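You operate a simulated robot arm through the tools that you are given. There is no shell and no other tool.

You run a simulated two-armed robot. Do the job below in one go: nothing can be reset, and whatever is moved stays where it is left.

## Task
Measure the blank on the desk gauge and sort it into the tray.
Fine: use the bay that the display names; lift the probe before the table moves; leave the table slid out and the dial as it is; press neither button.

Only the result counts: the job must be done as asked and must still hold three seconds after the hand-in. Knocking over, shifting, dropping, spilling or breaking anything else fails it.

## Robot
Two 7-joint arms with three-finger grippers on one trunk that stands fixed in place. Base frame: the origin is at the foot of the trunk, x ahead of it, y to its left, z up. Lengths are in mm, angles in degrees, forces in N, time in s.
The left shoulder is at [70, 165, 1188], the right one opposite. With the tool pointing down near the work surface each hand reaches from about 320 to 860 mm from the base axis, measured 20 degrees to its own side. Payload 3.91 kg a hand.
The tool frame of a hand sits at the grasp point between the pads (the TCP): z along the fingers, y along the line on which they close. The tips reach 30 mm beyond it. Largest opening 116 mm; the body of the gripper starts 73 mm behind the TCP.
Orientation is that of the tool frame in the base frame, as [roll, pitch, yaw] about the fixed x, y, z axes, in that order (R = Rz(yaw) Ry(pitch) Rx(roll)). With the fingers straight down and closing along the base's y, the tool's x points along the base's -x, its y along +y and its z along -z.

## Interface
- The arms move only by the tool arm_command. It takes "left_steps", "right_steps" or both (then of equal length, played together; a hand with none holds still); each is a list of rows, each a list of 7 numbers: the shift along the tool's x, y, z in mm, then the turn, a rotation vector about the tool's x, y, z in degrees, then the finger opening in mm, from 0 to 116. In form: [[dx, dy, dz, rx, ry, rz, fingers], ...]. A call has 1 to 20 rows; each row is the pose to reach, as a shift and turn from the pose commanded when the call began, along the tool's axes at that moment. Rows are played at 5 a second. More than 50 mm and 8.6 degrees between two rows, or a gripper value outside its range, and nothing of the call is played. A pose out of reach is approached as far as the arm can. The call stops where the force on the tool passes 40 N (or 10 N more than at its start, if that is more) or the arm is blocked; 0.2 s more then pass. Each finger travels about 153 mm/s and halts on what it meets, pressing with about 27 N; the grip force reading is that of the motor and also rises with nothing between the fingers. The clock runs only during rows and for 0.2 s after the last one: add rows that repeat a pose to give the fingers time. It gives the time, the measured TCP pose, the force on the tool (base axes), the opening and the grip force at its end, in the units of the frame above (readings bear some noise), with the torque about the TCP (base axes, N m) and any sound that the robot's microphone picked up.
- Cameras (640 x 400 px; columns grow to the right, rows downward): "scene" is now at [117.1, 53.3, 1515.3]; the picture's right is [0.58, -0.81, -0.00], its down [-0.50, -0.36, -0.78] and it looks along [0.64, 0.46, -0.62] (base axes); focal length 311 px, centre (320, 200). "left" rides on the left gripper at [75, 17, -88] in its tool frame; the picture's right is [-0.22, 0.97, 0.00], its down [-0.70, -0.16, -0.70] and it looks along [-0.68, -0.16, 0.71] (tool axes); focal length 247 px, centre (320, 200). "right" rides on the right gripper at [52, 56, -88] in its tool frame; the picture's right is [-0.73, 0.68, 0.00], its down [-0.49, -0.52, -0.70] and it looks along [-0.48, -0.51, 0.71] (tool axes); focal length 247 px, centre (320, 200). There is no depth. A picture from a camera that has moved, and an enlarged one, comes with that camera's place and axes in the base frame and with its lens. The place of the scene camera against the robot may be out by one fixed shift of up to 25 mm in any direction.
- get_image(camera): a new picture of that camera. It takes no simulated time.
- raise_lower(by): slides the trunk up (or, below 0, down) by that many mm; the arms and the scene camera ride with it, the base frame stays. It gives what a move gives, with no picture.
- turn_head(pan, tilt): turns the head with the scene camera to pan (to the left, within 86 degrees either way) and tilt (down, from -29 to 69), counted from straight ahead of the robot. It gives what a move gives.
- enlarge(camera, box): a new picture of the part [left, top, right, bottom] of that camera's present view, enlarged. It takes no simulated time.
- job_done(): hands the job in; it is judged then, once.

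Places have to be worked out from the pictures, the camera data and where the tool is seen. Open the grippers and draw the arms clear of the work before you hand the job in, unless the task says otherwise.

The tools are called by a JSON object that holds its "op" and its "data". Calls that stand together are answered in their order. arm_command: Moves the arms, as the interface text tells. Its arguments: {"type":"object","properties":{"left_steps":{"type":"array","items":{"type":"array","items":{"type":"number"}}},"right_steps":{"type":"array","items":{"type":"array","items":{"type":"number"}}}},"required":[]} The other tools are called the same way: raise_lower (by) slides the trunk up or down; turn_head (pan, tilt) turns the head that bears the scene camera; get_image (camera) takes a picture; enlarge (camera, box) takes an enlarged picture of a part of a camera's view; job_done () hands the job in.

At the start:

```text
clock: 0.0
left_tool_pos: [398.0, 573.3, 1137.0]
left_orientation: [-179.9, 0.0, 180.0]
left_wrist_force: [-0.1, 0.0, 0.6]
left_ft_torque: [-0.02, 0.02, -0.01]
left_grip_width: 116.0
left_finger_force: 0.1
right_tool_pos: [430.2, 64.7, 1172.2]
right_orientation: [-180.0, 0.0, -180.0]
right_wrist_force: [0.3, -0.7, 0.5]
right_ft_torque: [-0.02, 0.04, 0.02]
right_grip_width: 116.1
right_finger_force: 0.0
trunk travel left (down, up): [-725.0, 115.0]
head pan, tilt: [35.8, 38.4]
```

scene: 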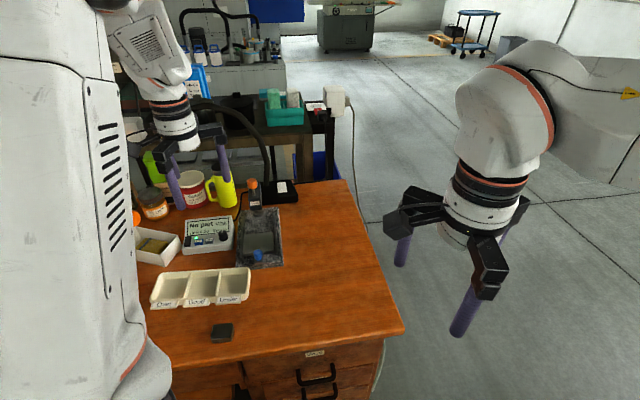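
right: 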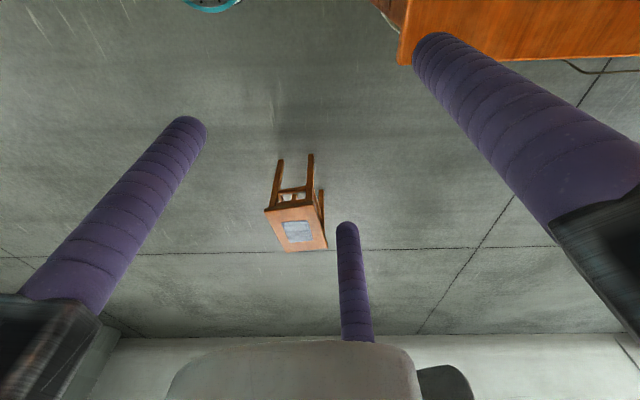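
left: 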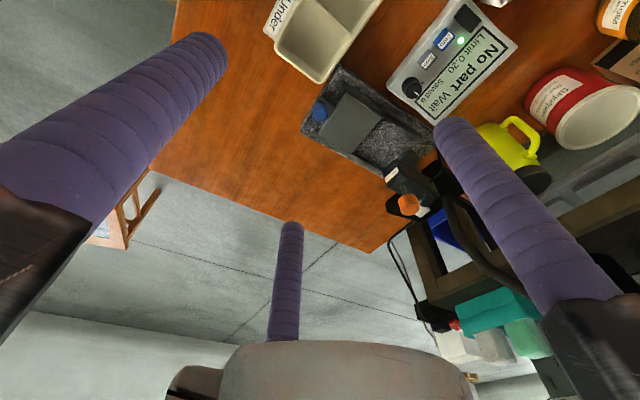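

The scene shows the desk with a gauge, display, three-bay tray and a dark blank at the near edge. I'll enlarge these to read details.

{"op": "enlarge", "data": {"camera": "scene", "box": [120, 170, 320, 295]}}

{"op": "enlarge", "data": {"camera": "scene", "box": [140, 255, 300, 355]}}

{"op": "enlarge", "data": {"camera": "left", "box": [260, 0, 540, 230]}}

```text
3.20 times, centred on (220, 232) of scene
camera zoom: at [117.1, 53.3, 1515.3], right [0.58, -0.81, 0.0], down [-0.5, -0.36, -0.78], along [0.64, 0.46, -0.62], focal length 995 px, centre (640, 96)
```

zoom: 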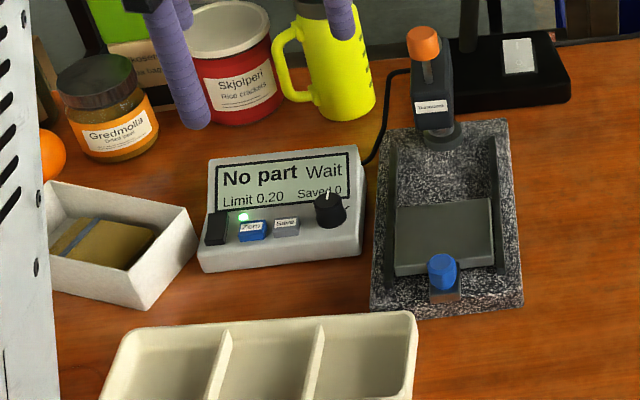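

```text
4.00 times, centred on (220, 305) of scene
camera zoom: at [117.1, 53.3, 1515.3], right [0.58, -0.81, 0.0], down [-0.5, -0.36, -0.78], along [0.64, 0.46, -0.62], focal length 1244 px, centre (720, -220)
```

zoom: 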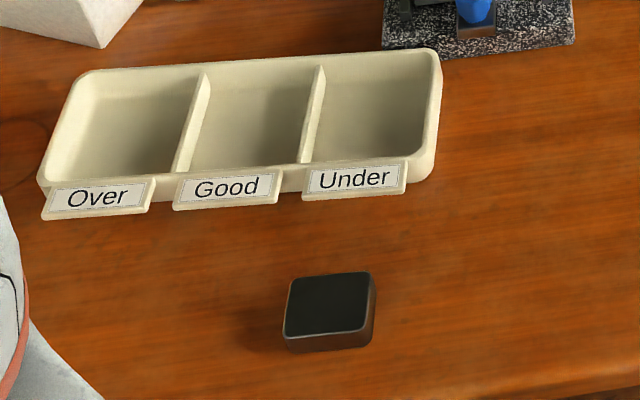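

```text
1.74 times, centred on (400, 115) of left
camera zoom: at [322.5, 591.7, 1224.7], right [0.22, 0.97, 0.0], down [0.7, -0.16, 0.7], along [0.68, -0.16, -0.71], focal length 430 px, centre (181, 348)
```

zoom: 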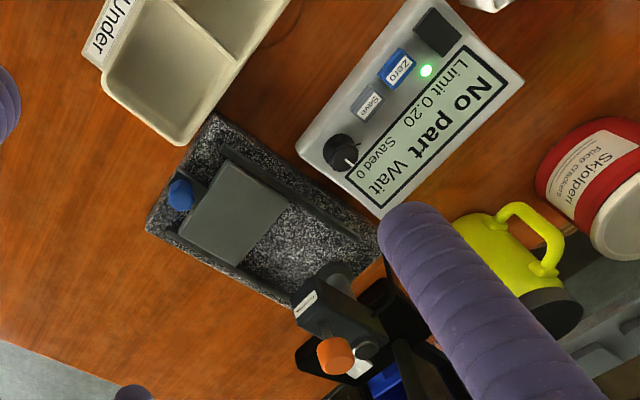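

The desk is turned about 45° to the base; rough triangulation puts the blank near (306, 485), the gauge knob near (504, 548, 820), and the probe knob near (620, 660, 960). I turn the left hand 45° in yaw and bring it over the front of the desk for a closer look.

{"op": "arm_command", "data": {"left_steps": [[16, -20, 10, 0, 0, -7.5, 116], [32, -40, 20, 0, 0, -15, 116], [48, -60, 30, 0, 0, -22.5, 116], [64, -80, 40, 0, 0, -30, 116], [80, -100, 50, 0, 0, -37.5, 116], [98, -123, 60, 0, 0, -45, 116], [98, -123, 60, 0, 0, -45, 116]]}}

{"op": "get_image", "data": {"camera": "left"}}

{"op": "get_image", "data": {"camera": "scene"}}

```text
clock: 1.6
left_tool_pos: [299.5, 452.6, 1076.8]
left_orientation: [180.0, 0.0, -134.8]
left_wrist_force: [-0.1, 0.6, 0.1]
left_ft_torque: [0.02, -0.02, 0.02]
left_grip_width: 116.1
left_finger_force: 0.0
right_tool_pos: [428.8, 64.0, 1172.1]
right_orientation: [-179.9, -0.1, -180.0]
right_wrist_force: [0.1, -0.3, -0.2]
right_ft_torque: [-0.04, -0.03, 0.0]
right_grip_width: 116.0
right_finger_force: 0.0
trunk travel left (down, up): [-725.0, 115.0]
head pan, tilt: [35.8, 38.4]
```

```text
taken
camera left: at [234.6, 412.1, 1164.9], right [-0.53, 0.85, 0.0], down [0.6, 0.38, 0.7], along [0.59, 0.37, -0.71], focal length 247 px, centre (320, 200)
```

left: 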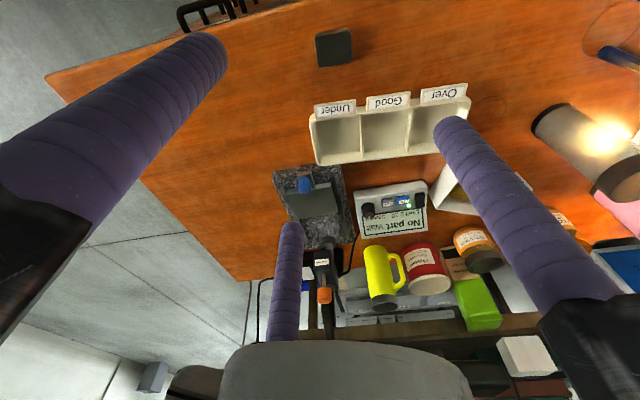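

```text
taken
camera scene: at [117.3, 53.9, 1515.2], right [0.58, -0.81, 0.0], down [-0.5, -0.36, -0.78], along [0.64, 0.46, -0.62], focal length 311 px, centre (320, 200)
```

scene: 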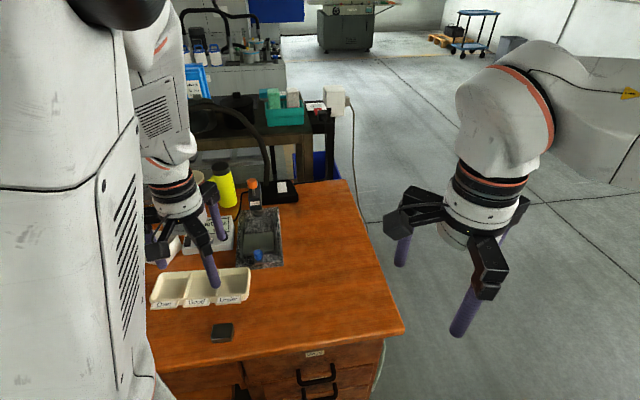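

The left camera now covers the whole bench (upside down). Triangulating its two views gives the blue knob ≈ (505, 548, 811) and orange probe knob ≈ (618, 662, 958). I enlarge for details.

{"op": "enlarge", "data": {"camera": "left", "box": [250, 150, 450, 310]}}

{"op": "enlarge", "data": {"camera": "left", "box": [290, 10, 490, 170]}}

{"op": "enlarge", "data": {"camera": "scene", "box": [220, 165, 310, 275]}}

```text
2.50 times, centred on (350, 230) of left
camera zoom: at [234.6, 412.1, 1164.9], right [-0.53, 0.85, 0.0], down [0.6, 0.38, 0.7], along [0.59, 0.37, -0.71], focal length 617 px, centre (245, 125)
```

zoom: 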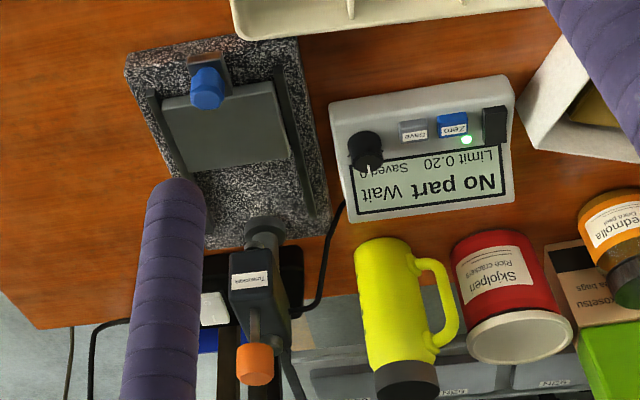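

```text
2.50 times, centred on (390, 90) of left
camera zoom: at [234.6, 412.1, 1164.9], right [-0.53, 0.85, 0.0], down [0.6, 0.38, 0.7], along [0.59, 0.37, -0.71], focal length 617 px, centre (145, 475)
```

zoom: 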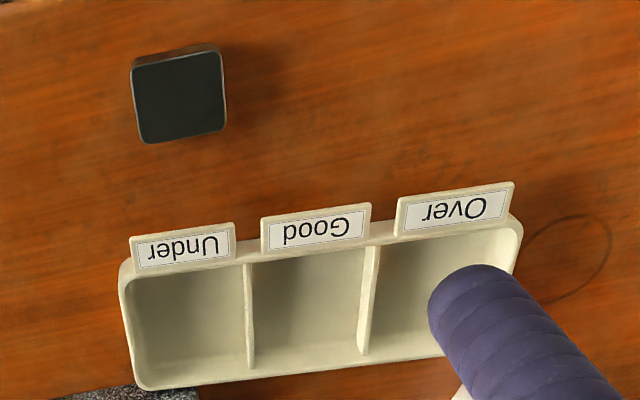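

```text
3.64 times, centred on (265, 220) of scene
camera zoom: at [117.3, 53.9, 1515.2], right [0.58, -0.81, 0.0], down [-0.5, -0.36, -0.78], along [0.64, 0.46, -0.62], focal length 1131 px, centre (520, 127)
```

zoom: 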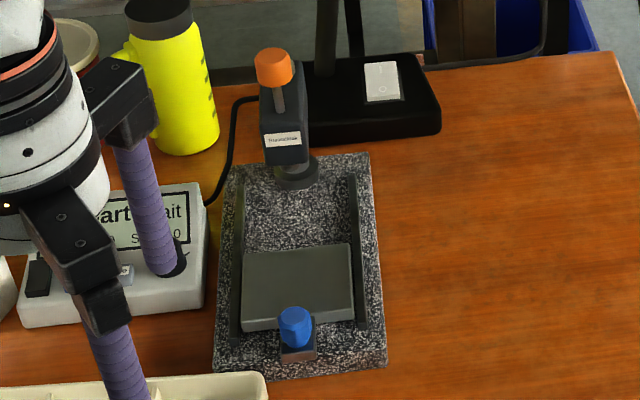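

I move the left hand in desk-aligned coordinates toward the gauge for a closer look (fingers stay above all objects).

{"op": "arm_command", "data": {"left_steps": [[-27, -12, 19, 0, 0, 0, 116], [-54, -24, 38, 0, 0, 0, 116], [-81, -36, 57, 0, 0, 0, 116], [-108, -48, 77, 0, 0, 0, 116], [-108, -48, 77, 0, 0, 0, 116]]}}

{"op": "get_image", "data": {"camera": "left"}}

{"op": "enlarge", "data": {"camera": "left", "box": [230, 140, 430, 340]}}

```text
clock: 2.8
left_tool_pos: [410.8, 491.8, 1001.9]
left_orientation: [180.0, 0.1, -135.0]
left_wrist_force: [-0.5, 0.5, 0.8]
left_ft_torque: [-0.02, 0.0, -0.01]
left_grip_width: 115.9
left_finger_force: 0.1
right_tool_pos: [427.7, 63.1, 1170.7]
right_orientation: [179.9, 0.0, 179.9]
right_wrist_force: [-0.7, 0.3, -0.3]
right_ft_torque: [0.04, -0.02, 0.01]
right_grip_width: 115.9
right_finger_force: 0.1
trunk travel left (down, up): [-725.0, 115.0]
head pan, tilt: [35.8, 38.4]
```

```text
taken
camera left: at [346.3, 451.3, 1088.9], right [-0.53, 0.85, 0.0], down [0.6, 0.38, 0.7], along [0.59, 0.37, -0.71], focal length 247 px, centre (320, 200)
```

left: 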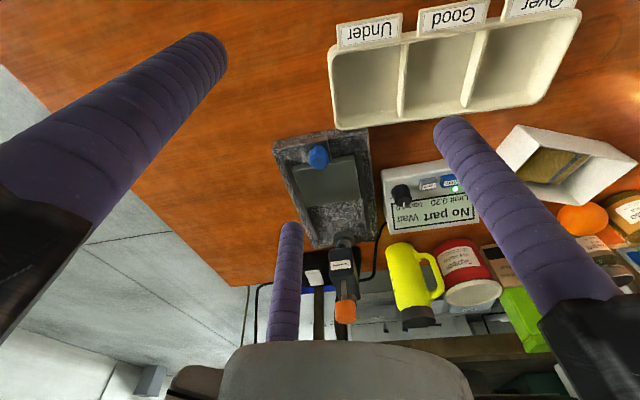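

```text
2.00 times, centred on (330, 240) of left
camera zoom: at [346.3, 451.3, 1088.9], right [-0.53, 0.85, 0.0], down [0.6, 0.38, 0.7], along [0.59, 0.37, -0.71], focal length 494 px, centre (300, 120)
```

zoom: 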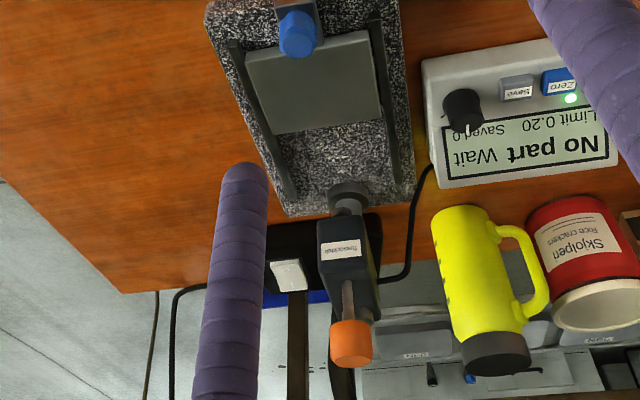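

The disc under the head looks like the post foot; the probe axis should be under the orange knob but the tip is hidden. I swing the left hand to the desk-right side with its camera looking desk-left to see the probe from the side.

{"op": "arm_command", "data": {"left_steps": [[-14, -12, 0, 0, 0, -7.5, 116], [-27, -25, 0, 0, 0, -15, 116], [-40, -37, 0, 0, 0, -22.5, 116], [-54, -49, 0, 0, 0, -30, 116], [-67, -61, 0, 0, 0, -37.5, 116], [-81, -74, 0, 0, 0, -45, 116], [-94, -86, 0, 0, 0, -52.5, 116], [-108, -98, 0, 0, 0, -60, 116], [-121, -110, 0, 0, 0, -67.5, 116], [-135, -122, 0, 0, 0, -75, 116], [-148, -135, 0, 0, 0, -82.5, 116], [-162, -147, 0, 0, 0, -90, 116], [-162, -147, 0, 0, 0, -90, 116]]}}

{"op": "get_image", "data": {"camera": "left"}}

{"op": "get_image", "data": {"camera": "scene"}}

```text
clock: 5.6
left_tool_pos: [628.8, 503.2, 1001.2]
left_orientation: [180.0, 0.1, -44.8]
left_wrist_force: [0.9, 0.4, -0.2]
left_ft_torque: [0.04, 0.02, -0.04]
left_grip_width: 116.1
left_finger_force: 0.1
right_tool_pos: [428.6, 64.6, 1172.0]
right_orientation: [180.0, -0.1, -180.0]
right_wrist_force: [-0.4, 0.2, -0.6]
right_ft_torque: [-0.01, -0.02, -0.01]
right_grip_width: 116.0
right_finger_force: 0.1
trunk travel left (down, up): [-725.0, 115.0]
head pan, tilt: [35.8, 38.4]
```

```text
taken
camera left: at [669.9, 438.6, 1088.9], right [-0.85, -0.53, 0.0], down [-0.38, 0.6, 0.7], along [-0.37, 0.59, -0.71], focal length 247 px, centre (320, 200)
```

left: 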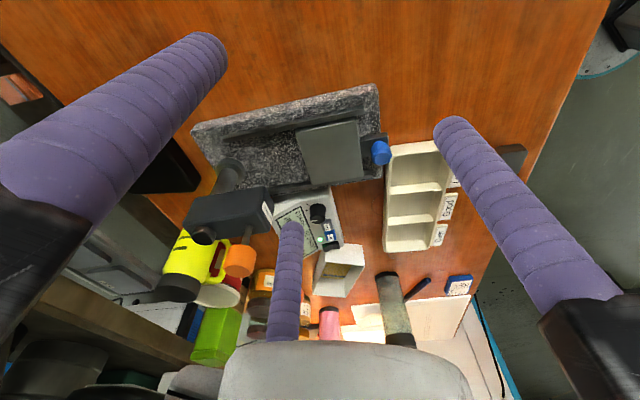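

```text
taken
camera scene: at [116.7, 53.3, 1515.3], right [0.58, -0.81, 0.0], down [-0.5, -0.36, -0.78], along [0.64, 0.46, -0.62], focal length 311 px, centre (320, 200)
```

scene: 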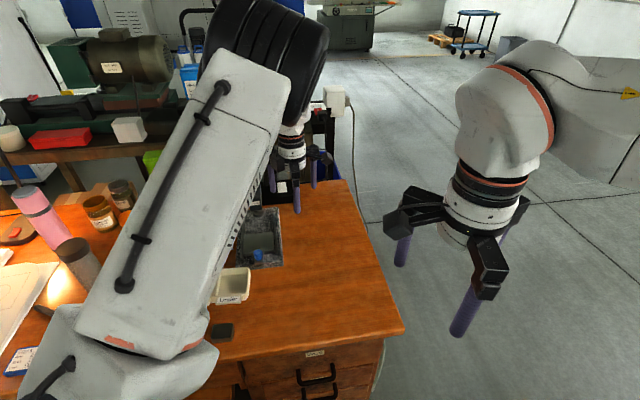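

{"op": "enlarge", "data": {"camera": "left", "box": [170, 70, 410, 290]}}

```text
1.82 times, centred on (290, 180) of left
camera zoom: at [669.9, 438.6, 1088.9], right [-0.85, -0.53, 0.0], down [-0.38, 0.6, 0.7], along [-0.37, 0.59, -0.71], focal length 449 px, centre (374, 236)
```

zoom: 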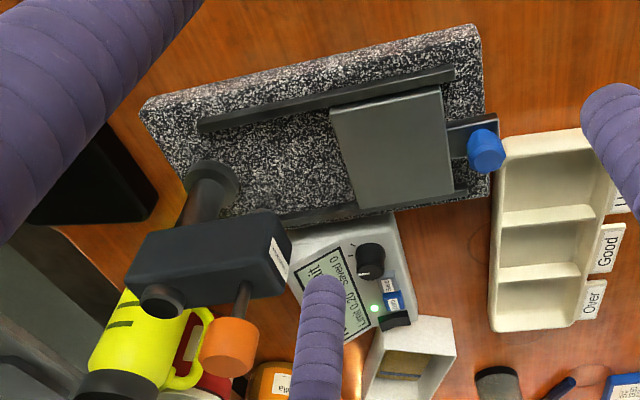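

From this side I see the post at the rear with the head overhanging and the knob stem on its front; the probe tip is hidden below. I swing back to the front and will tilt the hand so its camera looks level at the gauge.

{"op": "arm_command", "data": {"left_steps": [[-14, 13, 5, 0, 0, 7.5, 116], [-27, 27, 10, 0, 0, 15, 116], [-41, 40, 15, 0, 0, 22.5, 116], [-55, 53, 20, 0, 0, 30, 116], [-68, 67, 25, 0, 0, 37.5, 116], [-82, 80, 30, 0, 0, 45, 116], [-96, 93, 35, 0, 0, 52.5, 116], [-109, 107, 40, 0, 0, 60, 116], [-123, 120, 45, 0, 0, 67.5, 116], [-137, 133, 50, 0, 0, 75, 116], [-150, 147, 55, 0, 0, 82.5, 116], [-164, 160, 60, 0, 0, 90, 116], [-164, 160, 60, 0, 0, 90, 116]]}}

{"op": "arm_command", "data": {"left_steps": [[2, 0, 0, 0, -7.5, 0, 116], [4, 0, 0, 0, -15, 0, 116], [6, 0, 0, 0, -22.5, 0, 116], [8, 0, 0, 0, -30, 0, 116], [10, 0, 10, 0, -37.5, 0, 116], [10, 0, 20, 0, -45, 0, 116], [10, 0, 20, 0, -45, 0, 116]]}}

{"op": "get_image", "data": {"camera": "left"}}

{"op": "get_image", "data": {"camera": "scene"}}

```text
clock: 8.4
left_tool_pos: [399.3, 507.3, 941.2]
left_orientation: [-180.0, 0.1, -135.1]
left_wrist_force: [0.6, -0.4, 0.1]
left_ft_torque: [-0.02, 0.0, -0.01]
left_grip_width: 116.0
left_finger_force: 0.1
right_tool_pos: [429.1, 64.6, 1170.1]
right_orientation: [180.0, -0.1, 180.0]
right_wrist_force: [0.4, -0.6, -0.8]
right_ft_torque: [-0.04, 0.03, -0.04]
right_grip_width: 115.8
right_finger_force: 0.2
trunk travel left (down, up): [-725.0, 115.0]
head pan, tilt: [35.8, 38.4]
```

```text
clock: 10.0
left_tool_pos: [406.6, 510.8, 912.3]
left_orientation: [179.9, 45.1, -135.0]
left_wrist_force: [-0.6, -0.3, -0.5]
left_ft_torque: [0.0, 0.0, -0.02]
left_grip_width: 116.0
left_finger_force: 0.1
left hand out of reach, approached as far as the arm can: row 5, 6, 7
right_tool_pos: [427.3, 63.7, 1171.2]
right_orientation: [179.8, -0.1, 179.9]
right_wrist_force: [-0.4, -0.3, 0.4]
right_ft_torque: [0.0, 0.0, 0.03]
right_grip_width: 115.9
right_finger_force: 0.0
trunk travel left (down, up): [-725.0, 115.0]
head pan, tilt: [35.8, 38.4]
```

```text
taken
camera left: at [313.4, 441.0, 921.3], right [-0.58, 0.8, 0.16], down [0.11, -0.12, 0.99], along [0.81, 0.59, -0.02], focal length 247 px, centre (320, 200)
```

left: 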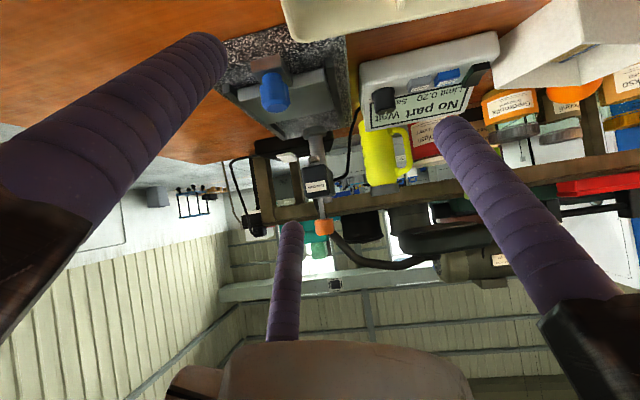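

```text
taken
camera scene: at [115.5, 52.6, 1515.5], right [0.58, -0.81, 0.0], down [-0.5, -0.36, -0.78], along [0.64, 0.46, -0.62], focal length 311 px, centre (320, 200)
```

scene: 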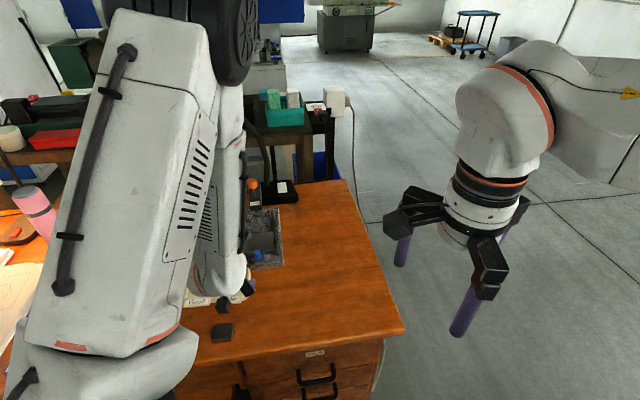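

The camera now looks level at the gauge. I enlarge the probe region.

{"op": "enlarge", "data": {"camera": "left", "box": [220, 20, 400, 260]}}

{"op": "enlarge", "data": {"camera": "left", "box": [280, 110, 360, 250]}}

```text
1.67 times, centred on (310, 140) of left
camera zoom: at [313.4, 441.0, 921.3], right [-0.58, 0.8, 0.16], down [0.11, -0.12, 0.99], along [0.81, 0.59, -0.02], focal length 412 px, centre (337, 300)
```

zoom: 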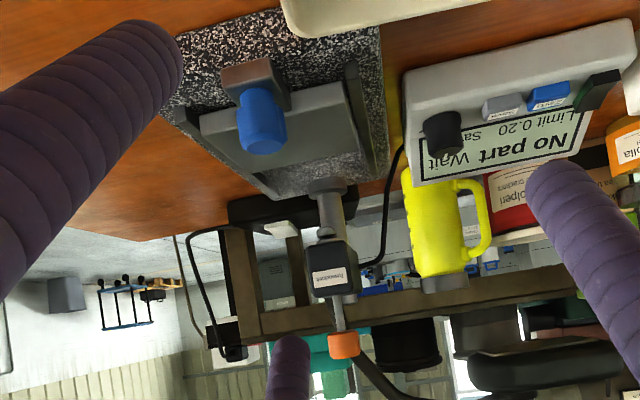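

```text
2.86 times, centred on (320, 180) of left
camera zoom: at [313.4, 441.0, 921.3], right [-0.58, 0.8, 0.16], down [0.11, -0.12, 0.99], along [0.81, 0.59, -0.02], focal length 706 px, centre (320, 257)
```

zoom: 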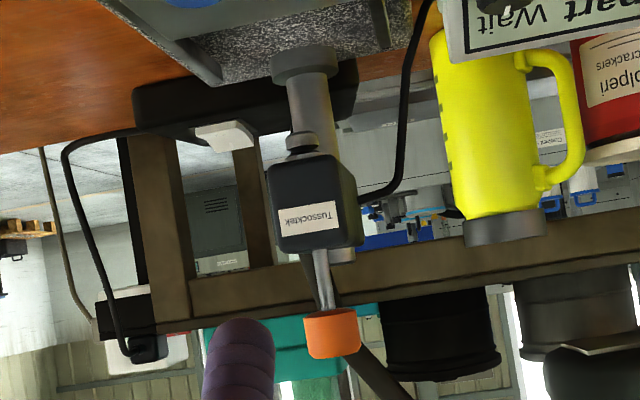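

The probe tip is a short stub just below the head (z≈850), with ~35 mm of stem above, so the probe currently is raised and stays up. Table top spans about a=763–848 mm along the slide. Now I untilt the hand and go look at the blank closely.

{"op": "arm_command", "data": {"left_steps": [[6, 5, -14, 0, 6.5, 0, 116], [12, 11, -28, 0, 13, 0, 116], [19, 17, -42, 0, 19.5, 0, 116], [25, 22, -57, 0, 26, 0, 116], [31, 28, -71, 0, 32.5, 0, 116], [38, 33, -85, 0, 39, 0, 116], [44, 39, -99, 0, 45, 0, 116], [44, 39, -99, 0, 45, 0, 116]]}}

{"op": "get_image", "data": {"camera": "left"}}

{"op": "enlarge", "data": {"camera": "left", "box": [250, 0, 500, 156]}}

```text
clock: 11.8
left_tool_pos: [305.9, 467.2, 952.1]
left_orientation: [179.9, -0.2, -135.0]
left_wrist_force: [-0.2, 0.6, 0.1]
left_ft_torque: [0.0, 0.0, 0.01]
left_grip_width: 116.2
left_finger_force: 0.0
left hand out of reach, approached as far as the arm can: row 1, 2, 3
right_tool_pos: [430.5, 64.4, 1171.3]
right_orientation: [180.0, -0.1, -180.0]
right_wrist_force: [0.4, 0.1, 0.1]
right_ft_torque: [-0.02, 0.0, 0.01]
right_grip_width: 115.9
right_finger_force: 0.1
trunk travel left (down, up): [-725.0, 115.0]
head pan, tilt: [35.8, 38.4]
```

```text
taken
camera left: at [242.3, 427.6, 1039.1], right [-0.53, 0.85, 0.0], down [0.61, 0.38, 0.7], along [0.59, 0.37, -0.72], focal length 247 px, centre (320, 200)
```

left: 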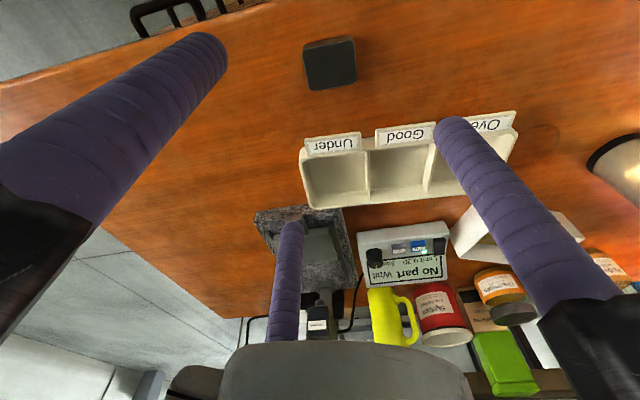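

```text
2.56 times, centred on (375, 78) of left
camera zoom: at [242.3, 427.6, 1039.1], right [-0.53, 0.85, 0.0], down [0.61, 0.38, 0.7], along [0.59, 0.37, -0.72], focal length 632 px, centre (179, 512)
```

zoom: 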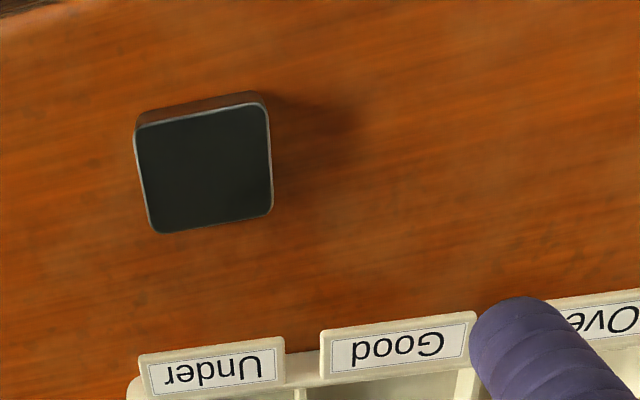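

Blank is ≈50 mm square at about a=549, l=122, top at z≈770–780. I lower the hand 100 mm and step back a bit for a precise second view.

{"op": "arm_command", "data": {"left_steps": [[5, 2, 30, 0, 0, 0, 116], [10, 4, 60, 0, 0, 0, 116], [20, 7, 90, 0, 0, 0, 116], [20, 7, 90, 0, 0, 0, 116]]}}

{"op": "get_image", "data": {"camera": "left"}}

{"op": "enlarge", "data": {"camera": "left", "box": [230, 0, 480, 156]}}

```text
clock: 12.8
left_tool_pos: [288.1, 458.5, 860.3]
left_orientation: [180.0, 0.0, -135.0]
left_wrist_force: [-1.3, -0.3, -0.4]
left_ft_torque: [0.05, -0.04, 0.0]
left_grip_width: 116.2
left_finger_force: 0.0
right_tool_pos: [429.1, 65.4, 1171.2]
right_orientation: [180.0, 0.0, 180.0]
right_wrist_force: [0.0, -0.8, -0.2]
right_ft_torque: [0.04, 0.02, -0.05]
right_grip_width: 115.9
right_finger_force: 0.1
trunk travel left (down, up): [-725.0, 115.0]
head pan, tilt: [35.8, 38.4]
```

```text
taken
camera left: at [222.6, 418.2, 948.1], right [-0.53, 0.85, 0.0], down [0.6, 0.38, 0.7], along [0.59, 0.37, -0.71], focal length 247 px, centre (320, 200)
```

left: 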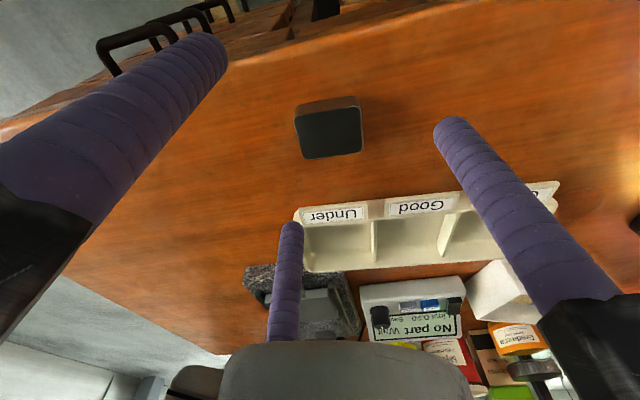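

```text
2.56 times, centred on (355, 78) of left
camera zoom: at [222.6, 418.2, 948.1], right [-0.53, 0.85, 0.0], down [0.6, 0.38, 0.7], along [0.59, 0.37, -0.71], focal length 632 px, centre (230, 512)
```

zoom: 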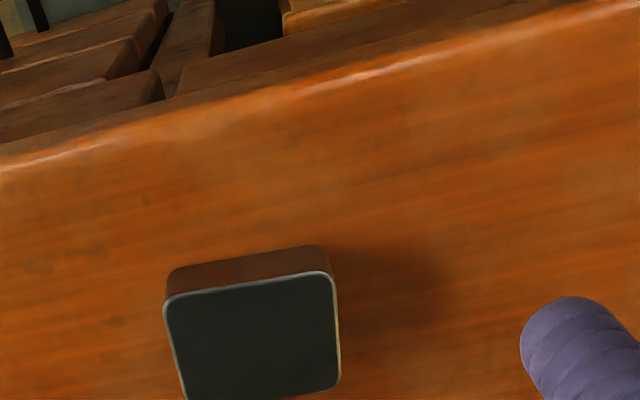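

Triangulation with three views: blank top corners at z≈779, desk ≈763, block ≈47 (across) × 39 mm, centre a≈548.6, l≈123.5, turned about −4°. I turn the hand to close along the 39 mm direction (better for the tray bay) and hover above the blank.

{"op": "arm_command", "data": {"left_steps": [[-2, 0, 0, 0, 0, -7.82, 116], [-4, 0, 0, 0, 0, -15.64, 116], [-6, 1, 0, 0, 0, -23.45, 116], [-8, 1, 0, 0, 0, -31.27, 116], [-10, 1, 0, 0, 0, -39.1, 116], [-12, 2, 0, 0, 0, -46.9, 116], [-14, 2, 0, 0, 0, -54.7, 116], [-16, 2, 0, 0, 0, -62.5, 116], [-18, 3, 0, 0, 0, -70.4, 116], [-20, 3, 0, 0, 0, -78.2, 116], [-20.7, 3, 10, 0, 0, -86, 116], [-20.7, 3, 10, 0, 0, -86, 116]]}}

{"op": "get_image", "data": {"camera": "left"}}

{"op": "get_image", "data": {"camera": "scene"}}

```text
clock: 15.4
left_tool_pos: [302.4, 476.5, 850.6]
left_orientation: [-180.0, 0.0, -48.9]
left_wrist_force: [-0.1, -0.1, 1.1]
left_ft_torque: [0.02, 0.0, 0.0]
left_grip_width: 116.2
left_finger_force: 0.1
right_tool_pos: [428.8, 63.4, 1171.0]
right_orientation: [179.9, 0.1, 180.0]
right_wrist_force: [0.4, 0.7, 0.6]
right_ft_torque: [0.04, -0.01, -0.03]
right_grip_width: 116.0
right_finger_force: 0.1
trunk travel left (down, up): [-725.0, 115.0]
head pan, tilt: [35.8, 38.4]
```

```text
taken
camera left: at [338.4, 408.5, 938.2], right [-0.88, -0.47, 0.0], down [-0.34, 0.63, 0.7], along [-0.33, 0.62, -0.71], focal length 247 px, centre (320, 200)
```

left: 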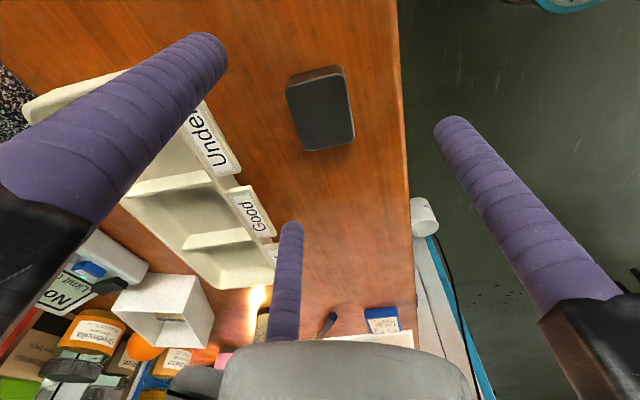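

```text
taken
camera scene: at [116.8, 53.0, 1515.3], right [0.58, -0.81, 0.0], down [-0.5, -0.36, -0.78], along [0.64, 0.46, -0.62], focal length 311 px, centre (320, 200)
```

scene: 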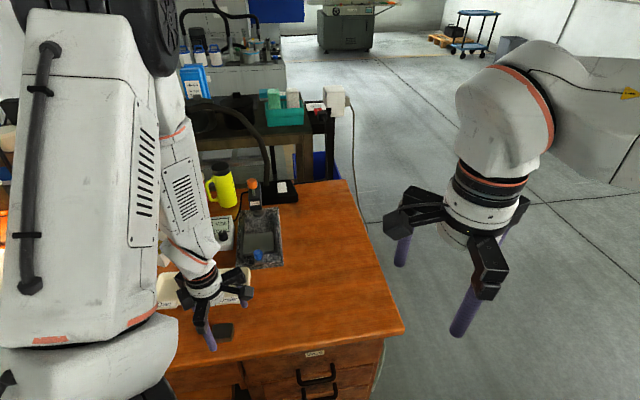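

Blank centre checks out within 2 mm of the TCP and the alignment matches. I descend so the tips sit ~4 mm above the desk, then close.

{"op": "arm_command", "data": {"left_steps": [[1, 1, 18, 0, 0, 0, 100], [1, 1, 36, 0, 0, 0, 80], [1, 1, 46, 0, 0, 0, 70], [1, 1, 52, 0, 0, 0, 66], [1, 1, 52, 0, 0, 0, 66]]}}

{"op": "get_image", "data": {"camera": "left"}}

```text
clock: 16.6
left_tool_pos: [301.4, 472.2, 798.1]
left_orientation: [180.0, 0.0, -49.1]
left_wrist_force: [-0.3, 0.1, 0.1]
left_ft_torque: [-0.02, -0.02, -0.01]
left_grip_width: 65.9
left_finger_force: 0.0
right_tool_pos: [429.4, 64.2, 1170.6]
right_orientation: [-179.9, 0.1, 179.9]
right_wrist_force: [0.2, 0.0, 0.2]
right_ft_torque: [-0.01, 0.0, -0.05]
right_grip_width: 115.9
right_finger_force: 0.1
trunk travel left (down, up): [-725.0, 115.0]
head pan, tilt: [35.8, 38.4]
```

```text
taken
camera left: at [337.3, 405.2, 885.5], right [-0.88, -0.47, 0.0], down [-0.34, 0.63, 0.7], along [-0.33, 0.62, -0.71], focal length 247 px, centre (320, 200)
```

left: 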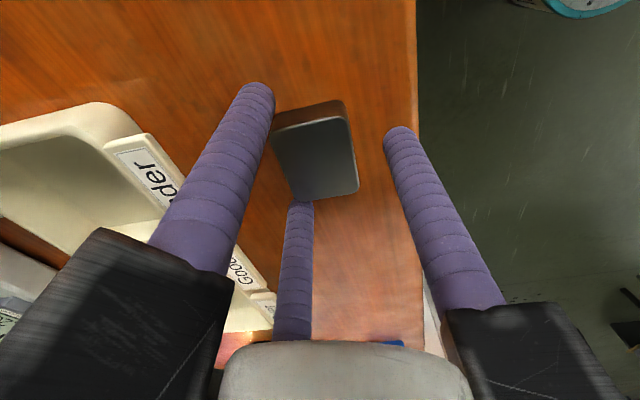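

Something to check: I see three purple finger shapes in the hand camera. I enlarge the scene views of both hands before closing.

{"op": "enlarge", "data": {"camera": "scene", "box": [370, 160, 550, 350]}}

{"op": "enlarge", "data": {"camera": "scene", "box": [140, 230, 290, 370]}}

{"op": "enlarge", "data": {"camera": "left", "box": [200, 60, 460, 350]}}

```text
2.11 times, centred on (460, 255) of scene
camera zoom: at [117.1, 53.1, 1515.3], right [0.58, -0.81, 0.0], down [-0.5, -0.36, -0.78], along [0.64, 0.46, -0.62], focal length 655 px, centre (25, 84)
```

zoom: 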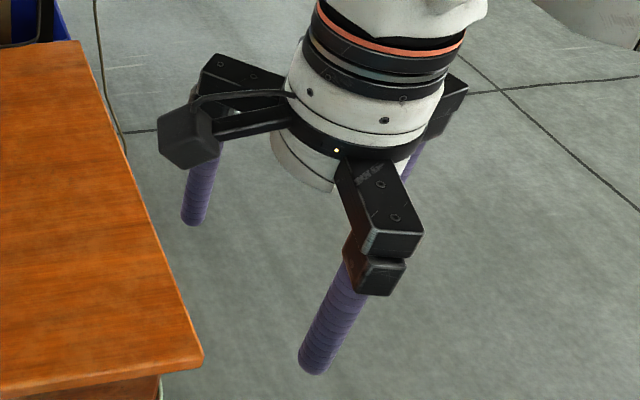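

```text
2.86 times, centred on (215, 300) of scene
camera zoom: at [117.1, 53.1, 1515.3], right [0.58, -0.81, 0.0], down [-0.5, -0.36, -0.78], along [0.64, 0.46, -0.62], focal length 889 px, centre (620, -86)
```

zoom: 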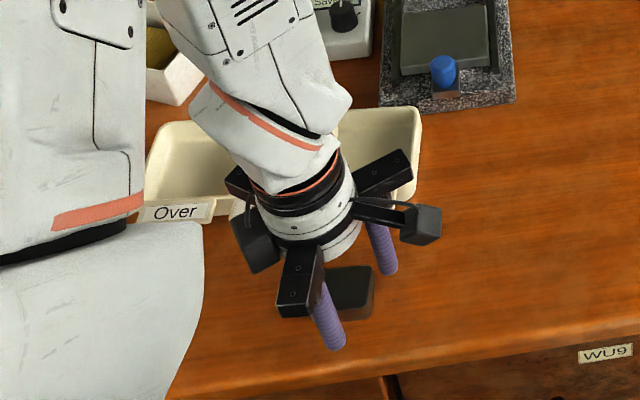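

```text
1.38 times, centred on (330, 205) of left
camera zoom: at [337.3, 405.2, 885.5], right [-0.88, -0.47, 0.0], down [-0.34, 0.63, 0.7], along [-0.33, 0.62, -0.71], focal length 341 px, centre (306, 193)
```

zoom: 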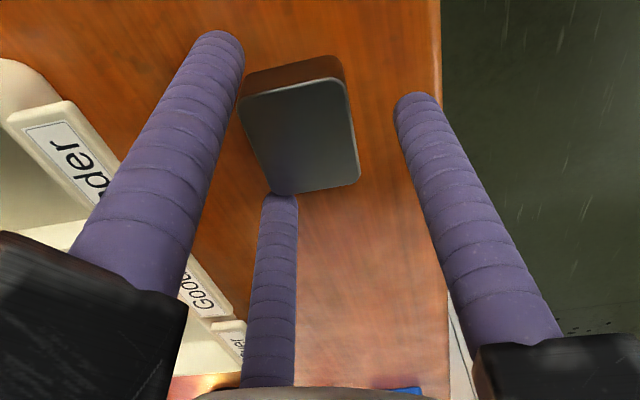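

The hand is in fact a three-jaw centric gripper (fingers at tool +y and at ±x/−y, 120° apart, ~17 mm round). For that geometry the best grip has one finger on a short face and two on the long faces, so I rise, turn back to yaw ≈ −140, and re-centre on the blank at (301.3, 474.5).

{"op": "arm_command", "data": {"left_steps": [[0, 0, -25, 0, 0, 0, 100], [0, 0, -50, 0, 0, 0, 116], [0, 0, -52, 0, 0, 7.58, 116], [0, 0, -52, 0, 0, 15.17, 116], [0, 0, -52, 0, 0, 22.75, 116], [0, 0, -52, 0, 0, 30.3, 116], [0, 0, -52, 0, 0, 37.9, 116], [0, 0, -52, 0, 0, 45.5, 116], [0, 0, -52, 0, 0, 53.1, 116], [0, 0, -52, 0, 0, 60.7, 116], [0, 0, -52, 0, 0, 68.25, 116], [0, 0, -52, 0, 0, 75.8, 116], [0, 0, -52, 0, 0, 83.4, 116], [-1.8, -1.4, -52, 0, 0, 91, 116], [-1.8, -1.4, -52, 0, 0, 91, 116]]}}

{"op": "enlarge", "data": {"camera": "left", "box": [180, 0, 500, 200]}}

```text
clock: 19.8
left_tool_pos: [302.1, 475.9, 850.3]
left_orientation: [180.0, -0.1, -140.1]
left_wrist_force: [-0.1, 0.2, -0.6]
left_ft_torque: [0.0, 0.01, 0.0]
left_grip_width: 116.1
left_finger_force: 0.0
right_tool_pos: [428.6, 64.6, 1171.5]
right_orientation: [-180.0, -0.1, -180.0]
right_wrist_force: [-0.7, 0.2, -0.2]
right_ft_torque: [0.03, 0.02, 0.01]
right_grip_width: 115.9
right_finger_force: 0.0
trunk travel left (down, up): [-725.0, 115.0]
head pan, tilt: [35.8, 38.4]
```

```text
2.00 times, centred on (340, 100) of left
camera zoom: at [233.9, 441.7, 938.3], right [-0.45, 0.89, 0.0], down [0.64, 0.32, 0.7], along [0.62, 0.32, -0.71], focal length 494 px, centre (280, 400)
```

zoom: 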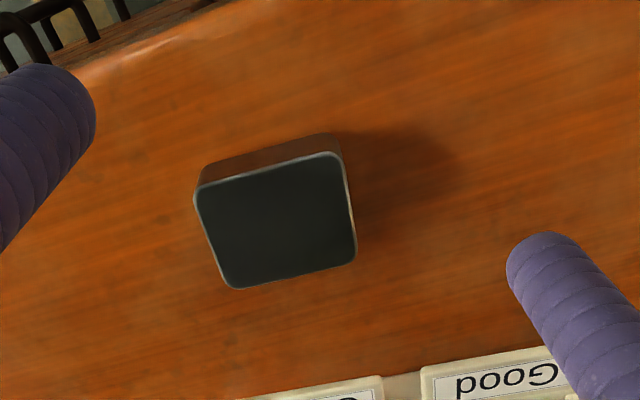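

Corners put the blank centre at (300.5, 476), turned −5°, matching the hand. I descend and close on it.

{"op": "arm_command", "data": {"left_steps": [[0.8, 0.7, 25, 0, 0, 0, 110], [0.8, 0.7, 44, 0, 0, 0, 90], [0.8, 0.7, 51, 0, 0, 0, 76], [0.8, 0.7, 51, 0, 0, 0, 76]]}}

{"op": "get_image", "data": {"camera": "left"}}

```text
clock: 20.8
left_tool_pos: [301.1, 475.8, 799.9]
left_orientation: [-180.0, -0.1, -140.0]
left_wrist_force: [-0.2, -0.2, 0.3]
left_ft_torque: [-0.01, 0.0, 0.0]
left_grip_width: 76.1
left_finger_force: 0.1
right_tool_pos: [428.4, 65.3, 1171.7]
right_orientation: [180.0, -0.1, 179.9]
right_wrist_force: [0.1, 0.3, 0.7]
right_ft_torque: [-0.02, 0.03, -0.01]
right_grip_width: 116.2
right_finger_force: 0.0
trunk travel left (down, up): [-725.0, 115.0]
head pan, tilt: [35.8, 38.4]
```

```text
taken
camera left: at [232.6, 441.5, 887.7], right [-0.46, 0.89, 0.0], down [0.64, 0.33, 0.7], along [0.62, 0.32, -0.71], focal length 247 px, centre (320, 200)
```

left: 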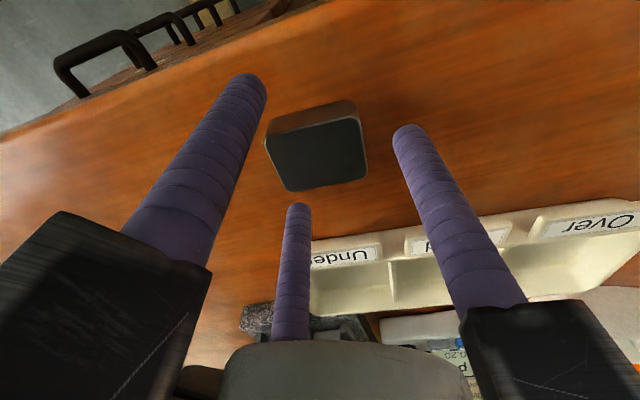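

All three fingers surround the blank. I close in stages and hold to let the grip settle.

{"op": "arm_command", "data": {"left_steps": [[0, 0, 0, 0, 0, 0, 62], [0, 0, 0, 0, 0, 0, 52], [0, 0, 0, 0, 0, 0, 44], [0, 0, 0, 0, 0, 0, 36], [0, 0, 0, 0, 0, 0, 30], [0, 0, 0, 0, 0, 0, 30]]}}

{"op": "get_image", "data": {"camera": "left"}}

```text
clock: 22.2
left_tool_pos: [300.7, 475.1, 799.6]
left_orientation: [-180.0, 0.0, -140.0]
left_wrist_force: [1.0, -0.3, -0.1]
left_ft_torque: [-0.03, 0.02, 0.05]
left_grip_width: 48.1
left_finger_force: 27.1
right_tool_pos: [428.5, 64.7, 1170.2]
right_orientation: [-180.0, 0.0, -180.0]
right_wrist_force: [0.1, 0.6, 0.1]
right_ft_torque: [-0.01, 0.0, 0.0]
right_grip_width: 116.2
right_finger_force: 0.0
trunk travel left (down, up): [-725.0, 115.0]
head pan, tilt: [35.8, 38.4]
```

```text
taken
camera left: at [232.4, 441.4, 887.8], right [-0.46, 0.89, 0.0], down [0.64, 0.33, 0.7], along [0.62, 0.32, -0.71], focal length 247 px, centre (320, 200)
```

left: 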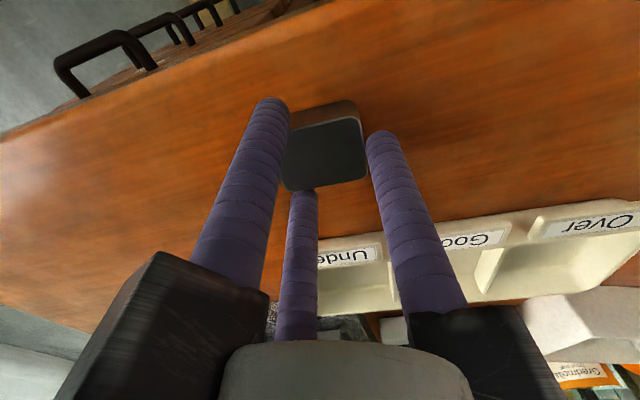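

Width 48.1 mm with 27 N: gripped as predicted. I lift and check the hold.

{"op": "arm_command", "data": {"left_steps": [[0, 0, -10, 0, 0, 0, 30], [0, 0, -30, 0, 0, 0, 30], [0, 0, -55, 0, 0, 0, 30], [0, 0, -80, 0, 0, 0, 30], [0, 0, -80, 0, 0, 0, 30]]}}

{"op": "get_image", "data": {"camera": "left"}}

{"op": "get_image", "data": {"camera": "scene"}}

```text
clock: 23.4
left_tool_pos: [300.9, 476.8, 881.1]
left_orientation: [-179.9, -0.1, -139.9]
left_wrist_force: [0.2, 0.3, -2.6]
left_ft_torque: [-0.01, 0.02, 0.02]
left_grip_width: 48.2
left_finger_force: 26.9
right_tool_pos: [430.7, 65.1, 1170.2]
right_orientation: [179.9, -0.1, -180.0]
right_wrist_force: [0.2, 0.9, 0.4]
right_ft_torque: [-0.05, 0.0, 0.01]
right_grip_width: 116.1
right_finger_force: 0.0
trunk travel left (down, up): [-725.0, 115.0]
head pan, tilt: [35.8, 38.4]
```

```text
taken
camera left: at [231.5, 442.3, 968.2], right [-0.46, 0.89, 0.0], down [0.64, 0.33, 0.7], along [0.62, 0.32, -0.71], focal length 247 px, centre (320, 200)
```

left: 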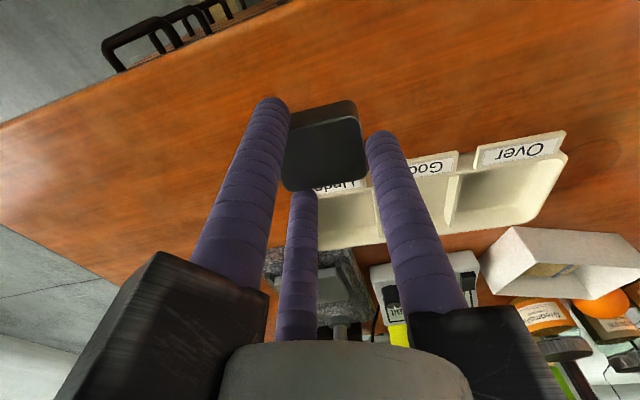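

```text
taken
camera scene: at [117.9, 54.4, 1515.1], right [0.58, -0.81, 0.0], down [-0.5, -0.36, -0.78], along [0.63, 0.46, -0.62], focal length 311 px, centre (320, 200)
```

scene: 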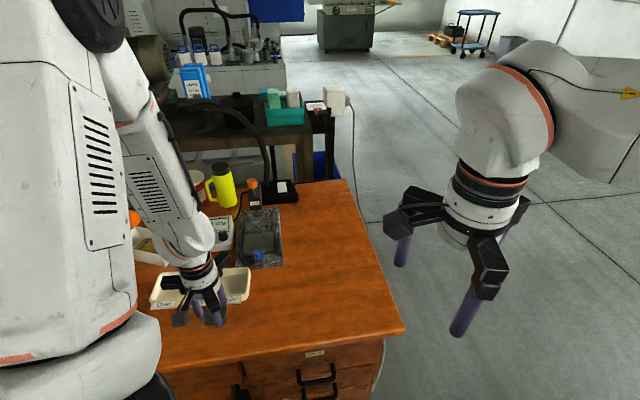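

The blank is held (about 2.6 N). I enlarge to find exactly how it sits in the hand.

{"op": "enlarge", "data": {"camera": "left", "box": [240, 80, 420, 210]}}

```text
3.08 times, centred on (330, 145) of left
camera zoom: at [231.5, 442.3, 968.2], right [-0.46, 0.89, 0.0], down [0.64, 0.33, 0.7], along [0.62, 0.32, -0.71], focal length 760 px, centre (289, 369)
```

zoom: 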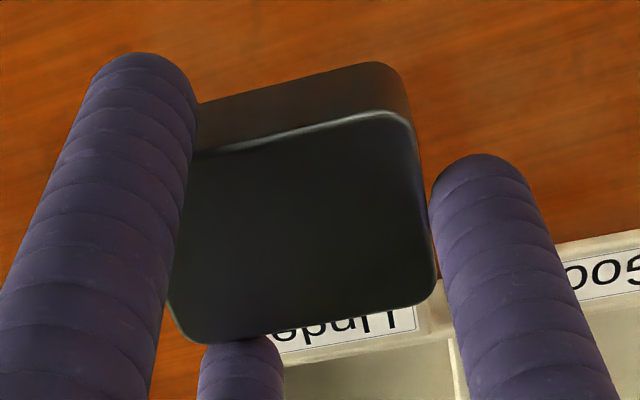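

The blank sits centred within ~2 mm in the hand. From two views the table top is ≈ z 798, spanning a 771–850, l −14..76 (centre 810, 31). I carry the blank above the table centre, staying clear of the probe head.

{"op": "arm_command", "data": {"left_steps": [[0, 0, -20, 0, 0, 0, 30], [-30, -8, -27, 0, 0, -1, 30], [-64, -17, -27, 0, 0, -2, 30], [-98, -26, -27, 0, 0, -3, 30], [-132, -35, -27, 0, 0, -4, 30], [-166, -44, -27, 0, 0, -5, 30], [-200, -52, -27, 0, 0, -5, 30], [-234, -60, -27, 0, 0, -5, 30], [-255, -66, -27, 0, 0, -5, 30], [-269, -69, -27, 0, 0, -5, 30], [-269, -69, -27, 0, 0, -5, 30]]}}

{"op": "get_image", "data": {"camera": "left"}}

{"op": "get_image", "data": {"camera": "scene"}}

```text
clock: 25.8
left_tool_pos: [551.3, 597.7, 906.1]
left_orientation: [-180.0, 0.1, -134.9]
left_wrist_force: [1.0, 0.4, -2.8]
left_ft_torque: [0.02, -0.02, 0.01]
left_grip_width: 47.9
left_finger_force: 26.7
right_tool_pos: [428.2, 65.3, 1171.5]
right_orientation: [180.0, -0.1, -180.0]
right_wrist_force: [-0.5, 0.2, -0.1]
right_ft_torque: [0.0, 0.03, 0.03]
right_grip_width: 116.4
right_finger_force: 0.1
trunk travel left (down, up): [-725.0, 115.0]
head pan, tilt: [35.8, 38.4]
```

```text
taken
camera left: at [486.4, 557.0, 993.5], right [-0.53, 0.85, 0.0], down [0.61, 0.38, 0.7], along [0.59, 0.37, -0.71], focal length 247 px, centre (320, 200)
```

left: 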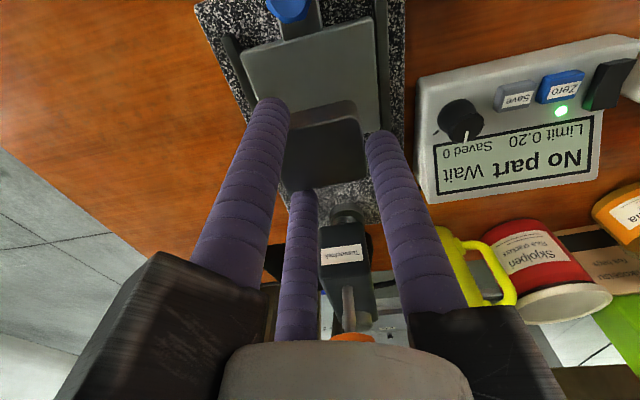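

```text
taken
camera scene: at [117.3, 53.5, 1515.2], right [0.58, -0.81, 0.0], down [-0.5, -0.36, -0.78], along [0.64, 0.46, -0.62], focal length 311 px, centre (320, 200)
```

scene: 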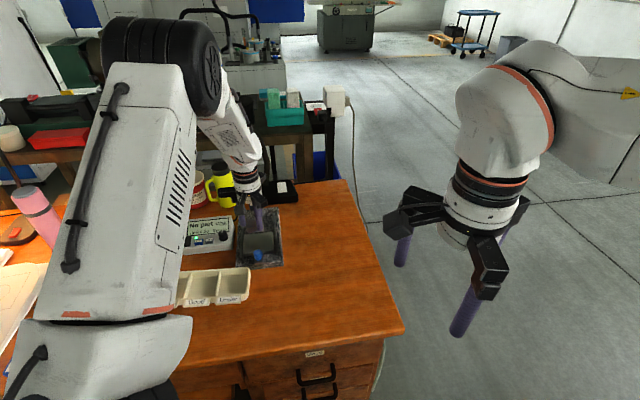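

The TCP is right over the table centre (table re-measured: a 771–852, l −14..77). I lower to just above the table, then creep down until contact.

{"op": "arm_command", "data": {"left_steps": [[0, 0, 20, 0, 0, 0, 30], [0, 0, 40, 0, 0, 0, 30], [0, 0, 55, 0, 0, 0, 30], [0, 0, 64, 0, 0, 0, 30], [0, 0, 66, 0, 0, 0, 30], [0, 0, 66, 0, 0, 0, 30]]}}

{"op": "get_image", "data": {"camera": "left"}}

```text
clock: 27.2
left_tool_pos: [549.4, 596.2, 844.5]
left_orientation: [179.9, 0.3, -134.9]
left_wrist_force: [-1.2, 5.5, 17.6]
left_ft_torque: [0.11, 0.21, 0.03]
left_grip_width: 48.3
left_finger_force: 27.1
right_tool_pos: [427.4, 63.2, 1171.4]
right_orientation: [179.9, 0.0, 179.9]
right_wrist_force: [-0.7, -0.7, -0.2]
right_ft_torque: [0.0, 0.03, -0.01]
right_grip_width: 115.9
right_finger_force: 0.0
trunk travel left (down, up): [-725.0, 115.0]
head pan, tilt: [35.8, 38.4]
```

```text
taken
camera left: at [485.2, 555.3, 931.2], right [-0.53, 0.85, 0.0], down [0.6, 0.38, 0.7], along [0.6, 0.37, -0.71], focal length 247 px, centre (320, 200)
```

left: 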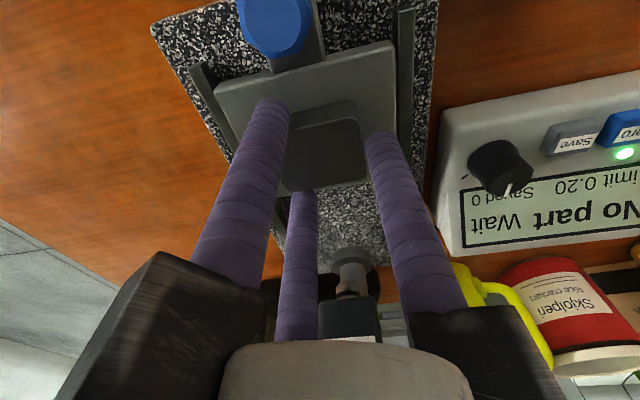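

Contact: 17.6 N upward, acting within ~14 mm of the TCP, so the blank is on the table (about 4 mm sooner than predicted). I ease off 3 mm, then open the fingers gently.

{"op": "arm_command", "data": {"left_steps": [[0, 0, -2, 0, 0, 0, 30], [0, 0, -3.5, 0, 0, 0, 30], [0, 0, -3.5, 0, 0, 0, 30]]}}

```text
clock: 28.0
left_tool_pos: [551.0, 596.4, 845.1]
left_orientation: [180.0, -0.2, -135.0]
left_wrist_force: [-1.5, -0.1, -0.4]
left_ft_torque: [0.05, -0.05, 0.04]
left_grip_width: 48.1
left_finger_force: 27.1
right_tool_pos: [430.0, 65.4, 1170.6]
right_orientation: [-180.0, 0.0, 180.0]
right_wrist_force: [0.3, 0.5, 0.1]
right_ft_torque: [0.0, -0.01, -0.01]
right_grip_width: 116.0
right_finger_force: 0.1
trunk travel left (down, up): [-725.0, 115.0]
head pan, tilt: [35.8, 38.4]
```

Force is near zero: the blank rests on the table. I open the fingers to 70 mm and rise straight up.

{"op": "arm_command", "data": {"left_steps": [[0, 0, 0, 0, 0, 0, 50], [0, 0, 0, 0, 0, 0, 54], [0, 0, 0, 0, 0, 0, 60], [0, 0, 0, 0, 0, 0, 66], [0, 0, -5, 0, 0, 0, 66], [0, 0, -25, 0, 0, 0, 66], [0, 0, -50, 0, 0, 0, 66], [0, 0, -75, 0, 0, 0, 66], [0, 0, -75, 0, 0, 0, 66]]}}

{"op": "get_image", "data": {"camera": "left"}}

```text
clock: 30.0
left_tool_pos: [552.9, 597.8, 919.4]
left_orientation: [-180.0, 0.0, -135.0]
left_wrist_force: [1.0, 0.5, -0.4]
left_ft_torque: [-0.01, 0.0, 0.02]
left_grip_width: 66.0
left_finger_force: 0.0
right_tool_pos: [429.0, 65.3, 1170.9]
right_orientation: [180.0, -0.1, 180.0]
right_wrist_force: [-0.3, 0.2, -0.5]
right_ft_torque: [0.05, 0.02, -0.01]
right_grip_width: 116.1
right_finger_force: 0.0
trunk travel left (down, up): [-725.0, 115.0]
head pan, tilt: [35.8, 38.4]
```

```text
taken
camera left: at [488.3, 557.3, 1007.2], right [-0.53, 0.85, 0.0], down [0.61, 0.38, 0.7], along [0.59, 0.37, -0.71], focal length 247 px, centre (320, 200)
```

left: 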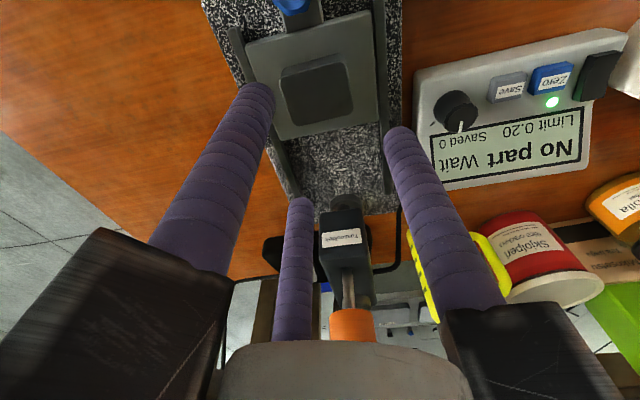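

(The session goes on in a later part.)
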